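You operate a simulated robot arm through the tools that you are given. There is no shell and no other tool. Be economical: measure what you need, move in short steps, check, and stop when the job is done.

Carry out the task below with a simulated robot arm. There is one attempt and no reset: what you move stays moved.

TASK
Take the yellow-capped bottle and leave it on top of the empty glass jar.

It is judged by the outcome, as a careful person would: the job done as asked, and still so three seconds after it is handed in. It fails if anything else is knocked over, pushed out of place, dropped, spilled or broken.

THE ROBOT
A 6-joint arm with a two-finger parallel gripper, fixed in place. Base frame: the origin is at the foot of the arm, x ahead of it, y to its left, z up; the work surface is at about z = 0.9. Lengths are in m, angles in rad, forces in N, time in s.
With the tool pointing down near the work surface it reaches from about 0.24 to 0.66 m from the base axis. Its first joint turns from -1.152 to 1.152 rad. Payload 2.9 kg.
Tool frame: the origin (TCP) lies between the finger pads and is the grasp point; the fingertips stand 0.03 m ahead of it; z points along the fingers, y is the line along which they close. The gripper opens to 0.11 m. The fingers are 0.02 m wide and 0.01 m thick; the gripper's body (0.048 by 0.112 m) begins 0.055 m behind the TCP.
Orientation is that of the tool frame in the base frame, as [roll, pitch, yaw] about the fixed x, y, z axes, in that order (R = Rz(yaw) Ry(pitch) Rx(roll)). With the fingers straight down and closing along the base's y, the tool's x points along the base's -x, its y along +y and its z along -z.

THE INTERFACE
- The arm moves only by the tool play_rows. Its argument "steps" is a list of rows, each an object of numbers (a shift or turn left out is 0, a gripper value left out holds the last): "ax", "ay", "az": the turn, a rotation vector about the tool's x, y, z in rad; "x", "y", "z": the shift along the tool's x, y, z in m; "jaw": the opening in per cent of the stroke, from 0 (shut) to 100 (fully open). In form: [{"ax": .., "ay": .., "az": .., "x": .., "y": .., "z": .., "jaw": ..}, ...]. A call has 1 to 8 rows; each row is the pose to reach, as a shift and turn from the pose commanded when the call began, along the tool's axes at that moment. A row lasts 0.2 s, in which the tool goes at most 0.05 m and 0.15 rad; a call with a longer step from one row to the next is refused whole, and so is a gripper value outside its range. A pose out of reach is approached as far as the arm can. The call stops where the force on the tool passes 40 N (or 10 N more than at its start, if that is more) or the arm is blocked; 0.2 s more then pass. The fingers move at their own pace (about 0.108 m/s each) and stop on an object; they squeeze with about 38 N. The grip force told is the motor's: it shows also when the fingers shut on nothing. Time passes only in rows, and 0.2 s behind the last, so rows that repeat a pose let the fingers close. It gives the time, the measured TCP pose, the force on the tool (base axes), the opening and the grip force at its end, in the units of the frame above (readings bear some noise).
- Cameras (640 x 400 px; columns grow to the right, rows downward): "scene" is fixed at [0.0758, 0.4247, 1.4082]; the picture's right is [-0.80, -0.60, 0.00], its down [-0.19, 0.25, -0.95] and it looks along [0.57, -0.76, -0.31] (base axes); focal length 372 px, centre (320, 200). "wrist" rides on the gripper at [-0.036, 0, -0.057] in the tool frame; the picture's right is [0.00, -1.00, 0.00], its down [0.97, 0.00, -0.24] and it looks along [0.24, 0.00, 0.97] (tool axes); focal length 218 px, centre (320, 200).
- get_image(camera): a new picture of that camera. No time passes.
- pixel_to_xyz(camera, pixels): for up to 12 pixels [column, row] of the newest picture of that camera ("zoom" is the newest enlarged one), the place [x, y, z] in the base frame of the surface seen there, good to about 0.002 m. No time passes.
- inspect(camera, box): a new picture of the part [left, top, right, bottom] of that camera's present view, enlarged. No time passes.
- hand_in(): hands the job in; it is judged then, once.

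Work in short steps. Measure before you move; look again where a grasp or a placing could have gone wrong, and mend it. You have 60 turns and 22 pictures in all, the two below and enlarged ones among them. Open the gripper and draw the arm clear of the work before you hand the job in, unless the task says otherwise; then end with one line.

The tools are called after ">>>" as name(argument=value, ...) on one line, values as JSON. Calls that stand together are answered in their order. play_rows: Moves the arm, as the interface text tells. Its arguments: {"type":"object","properties":{"steps":{"type":"array"}},"required":["steps"]} The other tools are called the same way: get_image (camera) takes a picture; pixel_to_xyz (camera, pixels) gives the place of the surface under pixels of a picture; inspect (camera, box) takes an enlarged picture of a part of a camera's view; hand_in () hands the job in.

At the start:

```text
time_s: 0.0
ee_pos: [0.3953, -0.2233, 1.2235]
ee_rot: [3.14, 0.0, -3.141]
wrist_force: [0.0, -0.7, -0.3]
width: 0.1097
grip_force: 0.0
```

scene: 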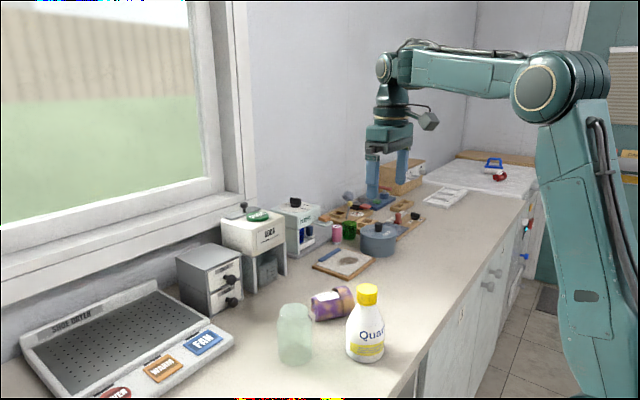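
wrist: 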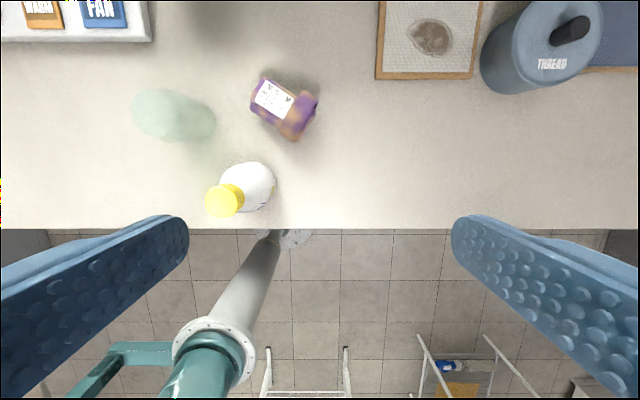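

The scene picture shows the jar near (295,335), the bottle near (366,325) and a lying purple bottle between them. I enlarge this part to measure them.

>>> inspect(camera="scene", box=[250, 270, 410, 370])

>>> inspect(camera="wrist", box=[120, 60, 340, 240])

```text
4.00 times, centred on (330, 320) of scene
```

zoom: 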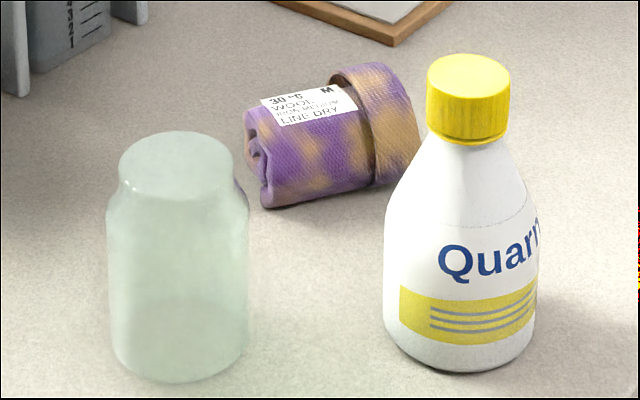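

```text
2.22 times, centred on (230, 150) of wrist
```

zoom: 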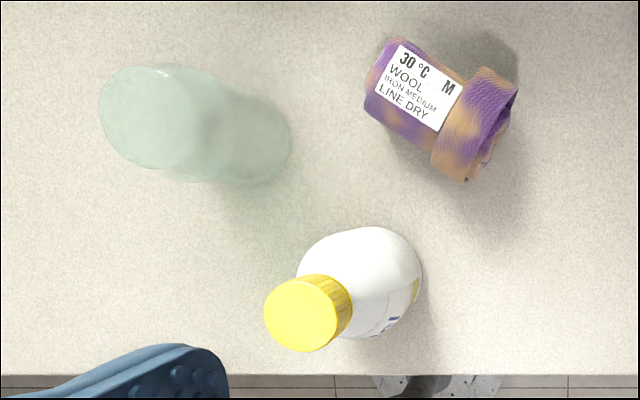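

I measure the cap, the bottle's body and the jar's rim in both pictures.

>>> pixel_to_xyz(camera="scene", pixels=[[366.7, 287], [366.7, 295], [366.7, 304], [365, 335], [364, 360], [294.5, 311], [294.5, 305], [294.5, 318], [283, 311], [306, 311], [295, 340], [295, 363]])

>>> pixel_to_xyz(camera="zoom", pixels=[[300, 315], [268, 315], [334, 315], [300, 282], [300, 348], [148, 115], [105, 115], [195, 115], [148, 70], [148, 162], [415, 270], [360, 232]])

```text
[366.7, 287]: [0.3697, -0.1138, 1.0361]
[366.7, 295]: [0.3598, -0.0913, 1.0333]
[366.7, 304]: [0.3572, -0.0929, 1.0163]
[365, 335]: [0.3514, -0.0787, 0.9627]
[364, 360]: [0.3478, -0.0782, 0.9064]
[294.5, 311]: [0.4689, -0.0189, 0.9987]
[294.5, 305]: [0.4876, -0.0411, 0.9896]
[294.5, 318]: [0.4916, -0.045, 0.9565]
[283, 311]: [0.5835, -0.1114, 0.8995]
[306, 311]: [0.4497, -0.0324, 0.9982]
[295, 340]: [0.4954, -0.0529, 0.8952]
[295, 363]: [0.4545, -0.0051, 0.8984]
```

```text
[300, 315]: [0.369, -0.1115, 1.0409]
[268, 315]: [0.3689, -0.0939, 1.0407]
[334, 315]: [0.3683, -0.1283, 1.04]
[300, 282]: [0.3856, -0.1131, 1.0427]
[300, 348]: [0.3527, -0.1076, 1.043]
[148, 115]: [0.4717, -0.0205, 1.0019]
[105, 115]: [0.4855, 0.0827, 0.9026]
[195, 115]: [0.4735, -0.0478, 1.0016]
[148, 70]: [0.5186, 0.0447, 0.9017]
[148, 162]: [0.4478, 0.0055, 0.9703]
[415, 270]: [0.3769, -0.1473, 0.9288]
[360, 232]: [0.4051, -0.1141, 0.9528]
```

The cap's centre is about (0.369, -0.111) with its top at z 1.041, and the bottle's radius is about 0.036. The jar's top is near z 1.00, but its centre is unsure because of the glass, so I fly at the same height to above the jar and look straight down.

>>> play_rows(steps=[{"x": -0.012, "y": 0.034}, {"x": -0.025, "y": 0.068}, {"x": -0.037, "y": 0.102}, {"x": -0.05, "y": 0.136}, {"x": -0.062, "y": 0.17}, {"x": -0.075, "y": 0.203}, {"x": -0.075, "y": 0.203}])

>>> get_image(camera="wrist")

```text
time_s: 1.6
ee_pos: [0.4689, -0.0199, 1.2252]
ee_rot: [-3.141, -0.001, -3.141]
wrist_force: [0.4, -0.9, -0.7]
width: 0.11
grip_force: 0.1
```

```text
17 pictures are left
```

wrist: 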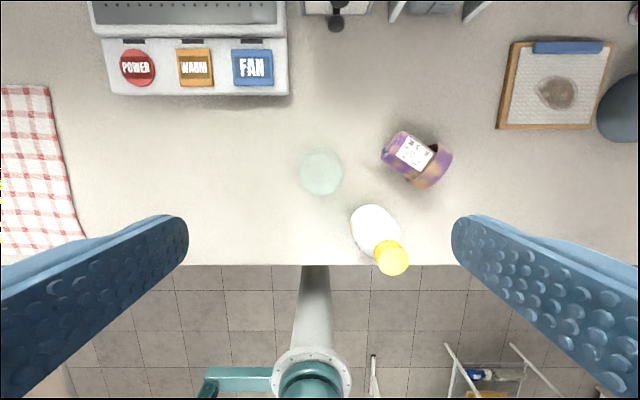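

The jar is at (321,172) and seen nearly straight from above. I enlarge it.

>>> inspect(camera="wrist", box=[272, 137, 432, 237])

```text
4.00 times, centred on (352, 187) of wrist
```

zoom: 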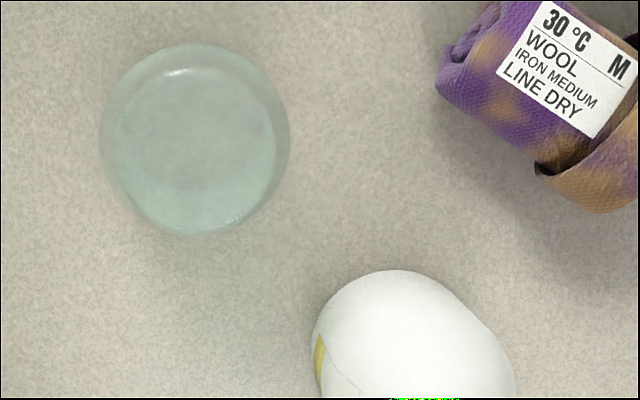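

>>> pixel_to_xyz(camera="zoom", pixels=[[193, 150], [125, 150], [115, 150], [260, 150], [272, 150], [193, 75], [193, 85], [193, 218], [193, 228], [193, 55], [105, 140], [286, 140]])

```text
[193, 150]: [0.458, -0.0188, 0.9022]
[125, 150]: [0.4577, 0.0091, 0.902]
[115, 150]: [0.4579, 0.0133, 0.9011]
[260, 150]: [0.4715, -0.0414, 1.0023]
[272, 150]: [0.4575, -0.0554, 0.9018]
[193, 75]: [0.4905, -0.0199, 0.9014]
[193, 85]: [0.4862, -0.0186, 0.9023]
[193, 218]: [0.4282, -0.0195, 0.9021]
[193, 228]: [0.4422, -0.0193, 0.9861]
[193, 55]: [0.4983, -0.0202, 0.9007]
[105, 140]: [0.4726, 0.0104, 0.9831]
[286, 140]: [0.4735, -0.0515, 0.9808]
```

The jar's axis is at about (0.472, -0.020), with its rim radius about 0.028 at z 1.002. I go above the bottle and part of the way down.

>>> play_rows(steps=[{"x": 0.025, "y": -0.023}, {"x": 0.05, "y": -0.046}, {"x": 0.075, "y": -0.069}, {"x": 0.1, "y": -0.091}, {"x": 0.1, "y": -0.091, "z": 0.04}, {"x": 0.1, "y": -0.091, "z": 0.08}, {"x": 0.1, "y": -0.091, "z": 0.12}, {"x": 0.1, "y": -0.091, "z": 0.12}])

>>> get_image(camera="wrist")

```text
time_s: 3.4
ee_pos: [0.3707, -0.1113, 1.1051]
ee_rot: [-3.141, 0.0, 3.141]
wrist_force: [-0.1, 0.7, -0.4]
width: 0.1102
grip_force: 0.1
```

```text
15 pictures are left
```

wrist: 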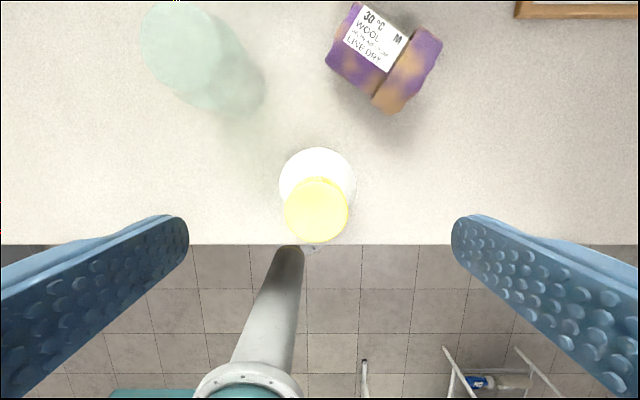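

The cap at (317,210) lies centred between the fingers. I check its place once more.

>>> pixel_to_xyz(camera="wrist", pixels=[[317, 210], [287, 210], [346, 210], [317, 182], [317, 239], [282, 180], [353, 180], [318, 151]])

```text
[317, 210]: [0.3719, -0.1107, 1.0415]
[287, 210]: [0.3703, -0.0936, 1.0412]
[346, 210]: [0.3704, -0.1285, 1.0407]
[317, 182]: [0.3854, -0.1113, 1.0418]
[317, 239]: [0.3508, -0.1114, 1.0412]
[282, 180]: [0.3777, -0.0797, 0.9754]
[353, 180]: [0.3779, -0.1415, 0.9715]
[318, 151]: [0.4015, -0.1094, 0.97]
```

The cap's walls are upright from about z 1.014 to 1.041 (diameter 0.036), while the body already tapers at 0.97. I grip the cap over its full height, going down 0.065 to z 1.040.

>>> play_rows(steps=[{"x": 0.0015, "z": 0.025}, {"x": 0.0015, "z": 0.045}, {"x": 0.0015, "z": 0.057}, {"x": 0.0015, "z": 0.065}, {"x": 0.0015, "z": 0.065}])

>>> inspect(camera="scene", box=[250, 220, 490, 370])

```text
time_s: 4.6
ee_pos: [0.3698, -0.1119, 1.0402]
ee_rot: [-3.14, 0.001, -3.142]
wrist_force: [0.6, -0.3, -0.1]
width: 0.1098
grip_force: 0.1
```

```text
2.67 times, centred on (370, 295) of scene
```

zoom: 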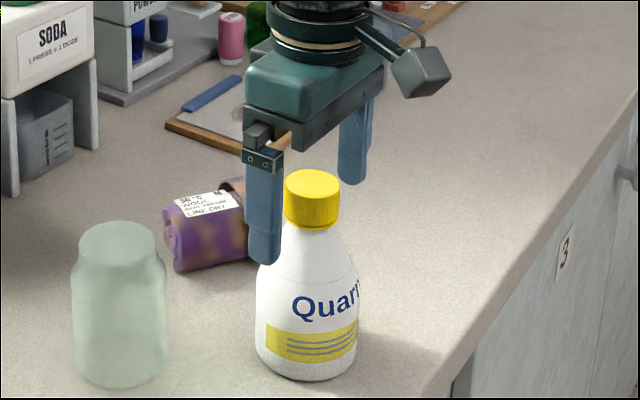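

The fingers straddle the cap with room on both sides. I close them.

>>> play_rows(steps=[{"jaw": 50}, {"jaw": 25}, {"jaw": 10}, {"jaw": 10}, {"jaw": 10}])

```text
time_s: 5.8
ee_pos: [0.3701, -0.1111, 1.0405]
ee_rot: [-3.141, 0.0, 3.141]
wrist_force: [-0.2, 1.3, 0.2]
width: 0.0374
grip_force: 37.6
```

The width of 0.037 and 38 N show that the cap is held. I lift by 0.05 and check.

>>> play_rows(steps=[{"z": -0.01, "jaw": 0}, {"z": -0.03}, {"z": -0.05}, {"z": -0.05}])

>>> inspect(camera="scene", box=[250, 220, 490, 370])

```text
time_s: 6.8
ee_pos: [0.3689, -0.1124, 1.0903]
ee_rot: [-3.14, 0.0, -3.14]
wrist_force: [0.2, 0.5, -3.2]
width: 0.0372
grip_force: 38.4
```

```text
2.67 times, centred on (370, 295) of scene
```

zoom: 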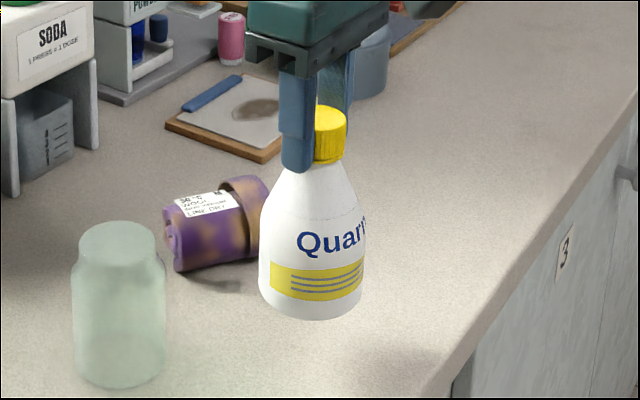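

The bottle hangs upright and whole. I raise it to about z 1.18 (its bottom at 1.04) and then carry it above the jar at (0.472, -0.020).

>>> play_rows(steps=[{"z": -0.03}, {"z": -0.06}, {"z": -0.09}, {"z": -0.09}])

>>> play_rows(steps=[{"x": -0.012, "y": 0.01}, {"x": -0.03, "y": 0.026}, {"x": -0.05, "y": 0.045}, {"x": -0.07, "y": 0.063}, {"x": -0.09, "y": 0.08}, {"x": -0.102, "y": 0.0915}, {"x": -0.102, "y": 0.0915}, {"x": -0.102, "y": 0.0915}])

>>> inspect(camera="scene", box=[200, 220, 440, 370])

>>> get_image(camera="wrist")

```text
time_s: 7.8
ee_pos: [0.3716, -0.1127, 1.1811]
ee_rot: [3.14, 0.0, -3.142]
wrist_force: [0.5, 0.2, -2.6]
width: 0.0374
grip_force: 38.2
```

```text
time_s: 9.6
ee_pos: [0.473, -0.0195, 1.1811]
ee_rot: [3.141, 0.0, 3.142]
wrist_force: [-0.3, 0.4, -2.5]
width: 0.0372
grip_force: 37.9
```

```text
2.67 times, centred on (320, 295) of scene
```

zoom: 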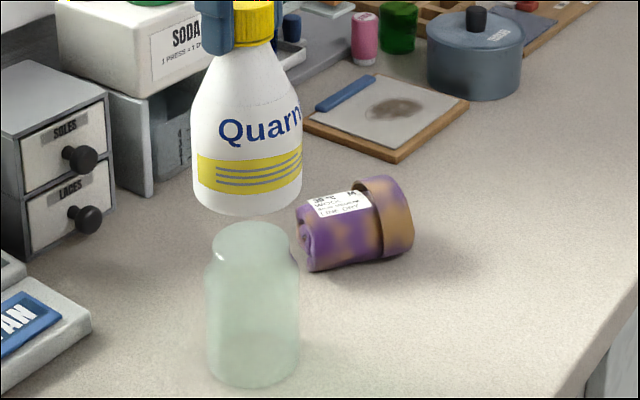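

```text
11 pictures are left
```

wrist: 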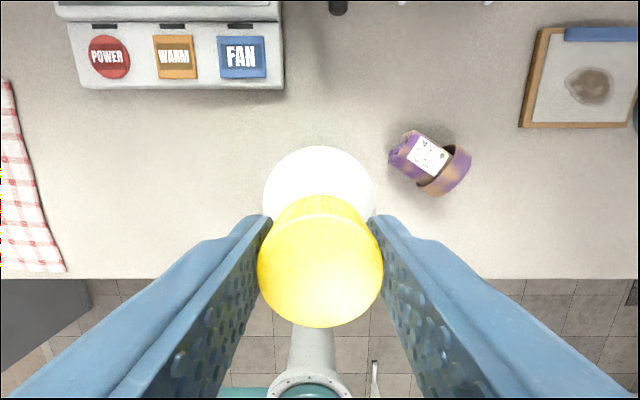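

In the scene, the bottle's axis (zoom column 248) lines up with the jar's (252) to about a millimetre or two. I lower slowly to about 5 mm above the rim and check.

>>> play_rows(steps=[{"z": 0.012}, {"z": 0.024}, {"z": 0.032}, {"z": 0.034}, {"z": 0.034}])

>>> inspect(camera="scene", box=[240, 250, 360, 325])

```text
time_s: 10.8
ee_pos: [0.4712, -0.0204, 1.1464]
ee_rot: [3.142, 0.0, 3.141]
wrist_force: [0.1, -0.5, -2.8]
width: 0.0371
grip_force: 37.8
```

```text
5.33 times, centred on (300, 288) of scene
```

zoom: 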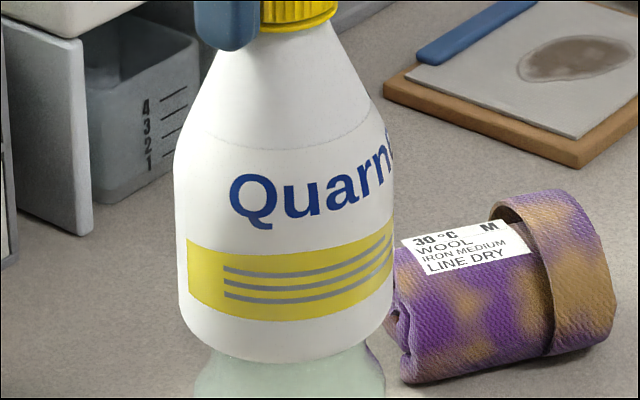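

The bottle is just above the rim. I go down in millimetre steps and watch the vertical force (now -2.8 N).

>>> play_rows(steps=[{"z": 0.001}, {"z": 0.002}, {"z": 0.003}, {"z": 0.003}])

```text
time_s: 11.8
ee_pos: [0.4716, -0.0205, 1.1431]
ee_rot: [-3.141, -0.002, -3.141]
wrist_force: [-0.9, 0.4, -1.6]
width: 0.0374
grip_force: 38.8
```

>>> play_rows(steps=[{"z": 0.0005}, {"z": 0.001}, {"z": 0.001}])

```text
time_s: 12.6
ee_pos: [0.472, -0.0215, 1.1415]
ee_rot: [-3.141, 0.0, 3.14]
wrist_force: [-0.5, 0.3, -2.5]
width: 0.0372
grip_force: 38.4
```

There is no contact yet (-2.5 N), so I go on in half-millimetre steps.

>>> play_rows(steps=[{"z": 0.0005}, {"z": 0.001}, {"z": 0.001}])

```text
time_s: 13.4
ee_pos: [0.4706, -0.0193, 1.1414]
ee_rot: [3.141, 0.002, 3.14]
wrist_force: [0.4, 0.2, -3.5]
width: 0.0372
grip_force: 38.2
```

>>> play_rows(steps=[{"z": 0.0005}, {"z": 0.001}, {"z": 0.001}])

>>> inspect(camera="scene", box=[240, 280, 360, 355])

```text
time_s: 14.2
ee_pos: [0.4695, -0.0204, 1.1409]
ee_rot: [-3.141, 0.001, -3.141]
wrist_force: [-0.4, 0.2, -2.3]
width: 0.0373
grip_force: 38.3
```

```text
5.33 times, centred on (300, 318) of scene
```

zoom: 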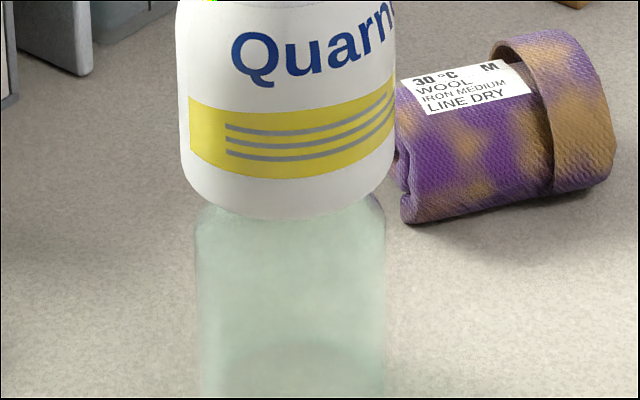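

The alignment still looks good (zoom column 288 against 290), with no clear contact yet. I go on.

>>> play_rows(steps=[{"z": 0.0005}, {"z": 0.001}, {"z": 0.001}])

```text
time_s: 15.0
ee_pos: [0.4713, -0.0208, 1.1397]
ee_rot: [-3.141, 0.001, 3.14]
wrist_force: [-0.2, 0.2, 4.7]
width: 0.0374
grip_force: 38.2
```

The force has turned to +4.7 N, so the bottle rests on the jar. I open the gripper without moving it.

>>> play_rows(steps=[{"z": -0.0003}, {"z": -0.0003, "jaw": 40}, {"z": -0.0003, "jaw": 60}, {"z": -0.0003, "jaw": 90}, {"z": -0.0003, "jaw": 100}, {"z": -0.0003, "jaw": 100}])

>>> inspect(camera="scene", box=[200, 220, 440, 370])

```text
time_s: 16.4
ee_pos: [0.4704, -0.02, 1.14]
ee_rot: [-3.141, 0.001, 3.14]
wrist_force: [-0.4, 0.5, -0.4]
width: 0.11
grip_force: 0.0
```

```text
2.67 times, centred on (320, 295) of scene
```

zoom: 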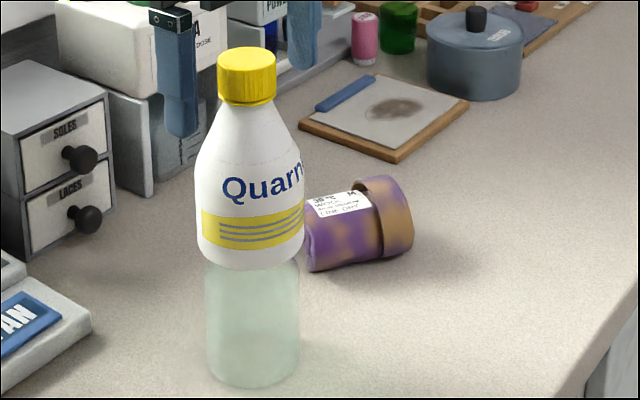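

The bottle stands upright on the jar with the fingers clear of it. I rise straight up by 0.12.

>>> play_rows(steps=[{"z": -0.015}, {"z": -0.035}, {"z": -0.06}, {"z": -0.09}, {"z": -0.12}, {"z": -0.12}])

>>> play_rows(steps=[{"x": 0.02, "y": -0.03}, {"x": 0.04, "y": -0.065}, {"x": 0.06, "y": -0.1}, {"x": 0.07, "y": -0.135}, {"x": 0.075, "y": -0.17}, {"x": 0.075, "y": -0.2}, {"x": 0.075, "y": -0.2}, {"x": 0.075, "y": -0.2}])

>>> get_image(camera="scene")

>>> inspect(camera="scene", box=[200, 220, 440, 370])

```text
time_s: 17.8
ee_pos: [0.4723, -0.0196, 1.2604]
ee_rot: [-3.141, 0.0, -3.14]
wrist_force: [0.0, -0.4, 0.2]
width: 0.1101
grip_force: 0.1
```

```text
time_s: 19.6
ee_pos: [0.3958, -0.2203, 1.2607]
ee_rot: [-3.141, 0.0, -3.141]
wrist_force: [-0.1, 0.5, 0.3]
width: 0.11
grip_force: 0.0
```

```text
7 pictures are left
```

scene: 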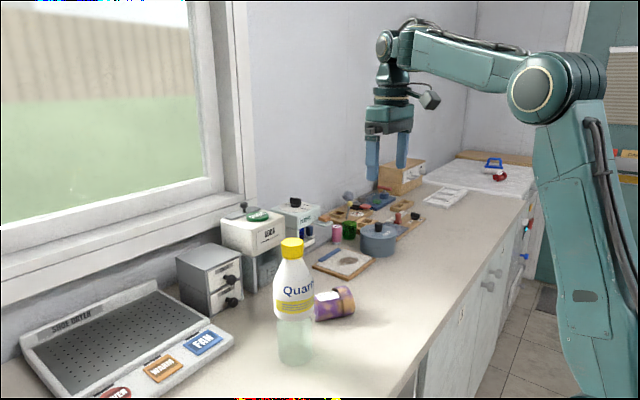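

```text
2.67 times, centred on (320, 295) of scene
```

zoom: 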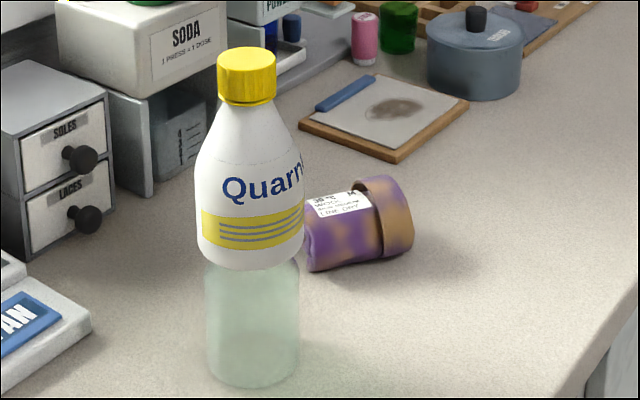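

The bottle stands still and upright on the jar, nothing else has moved, and the arm is clear, so I hand the job in.

>>> hand_in()

```text
The job is handed in.
```

The yellow-capped bottle is standing upright on top of the empty glass jar. The gripper is open, the arm is clear, and nothing else appeared moved in the last pictures.
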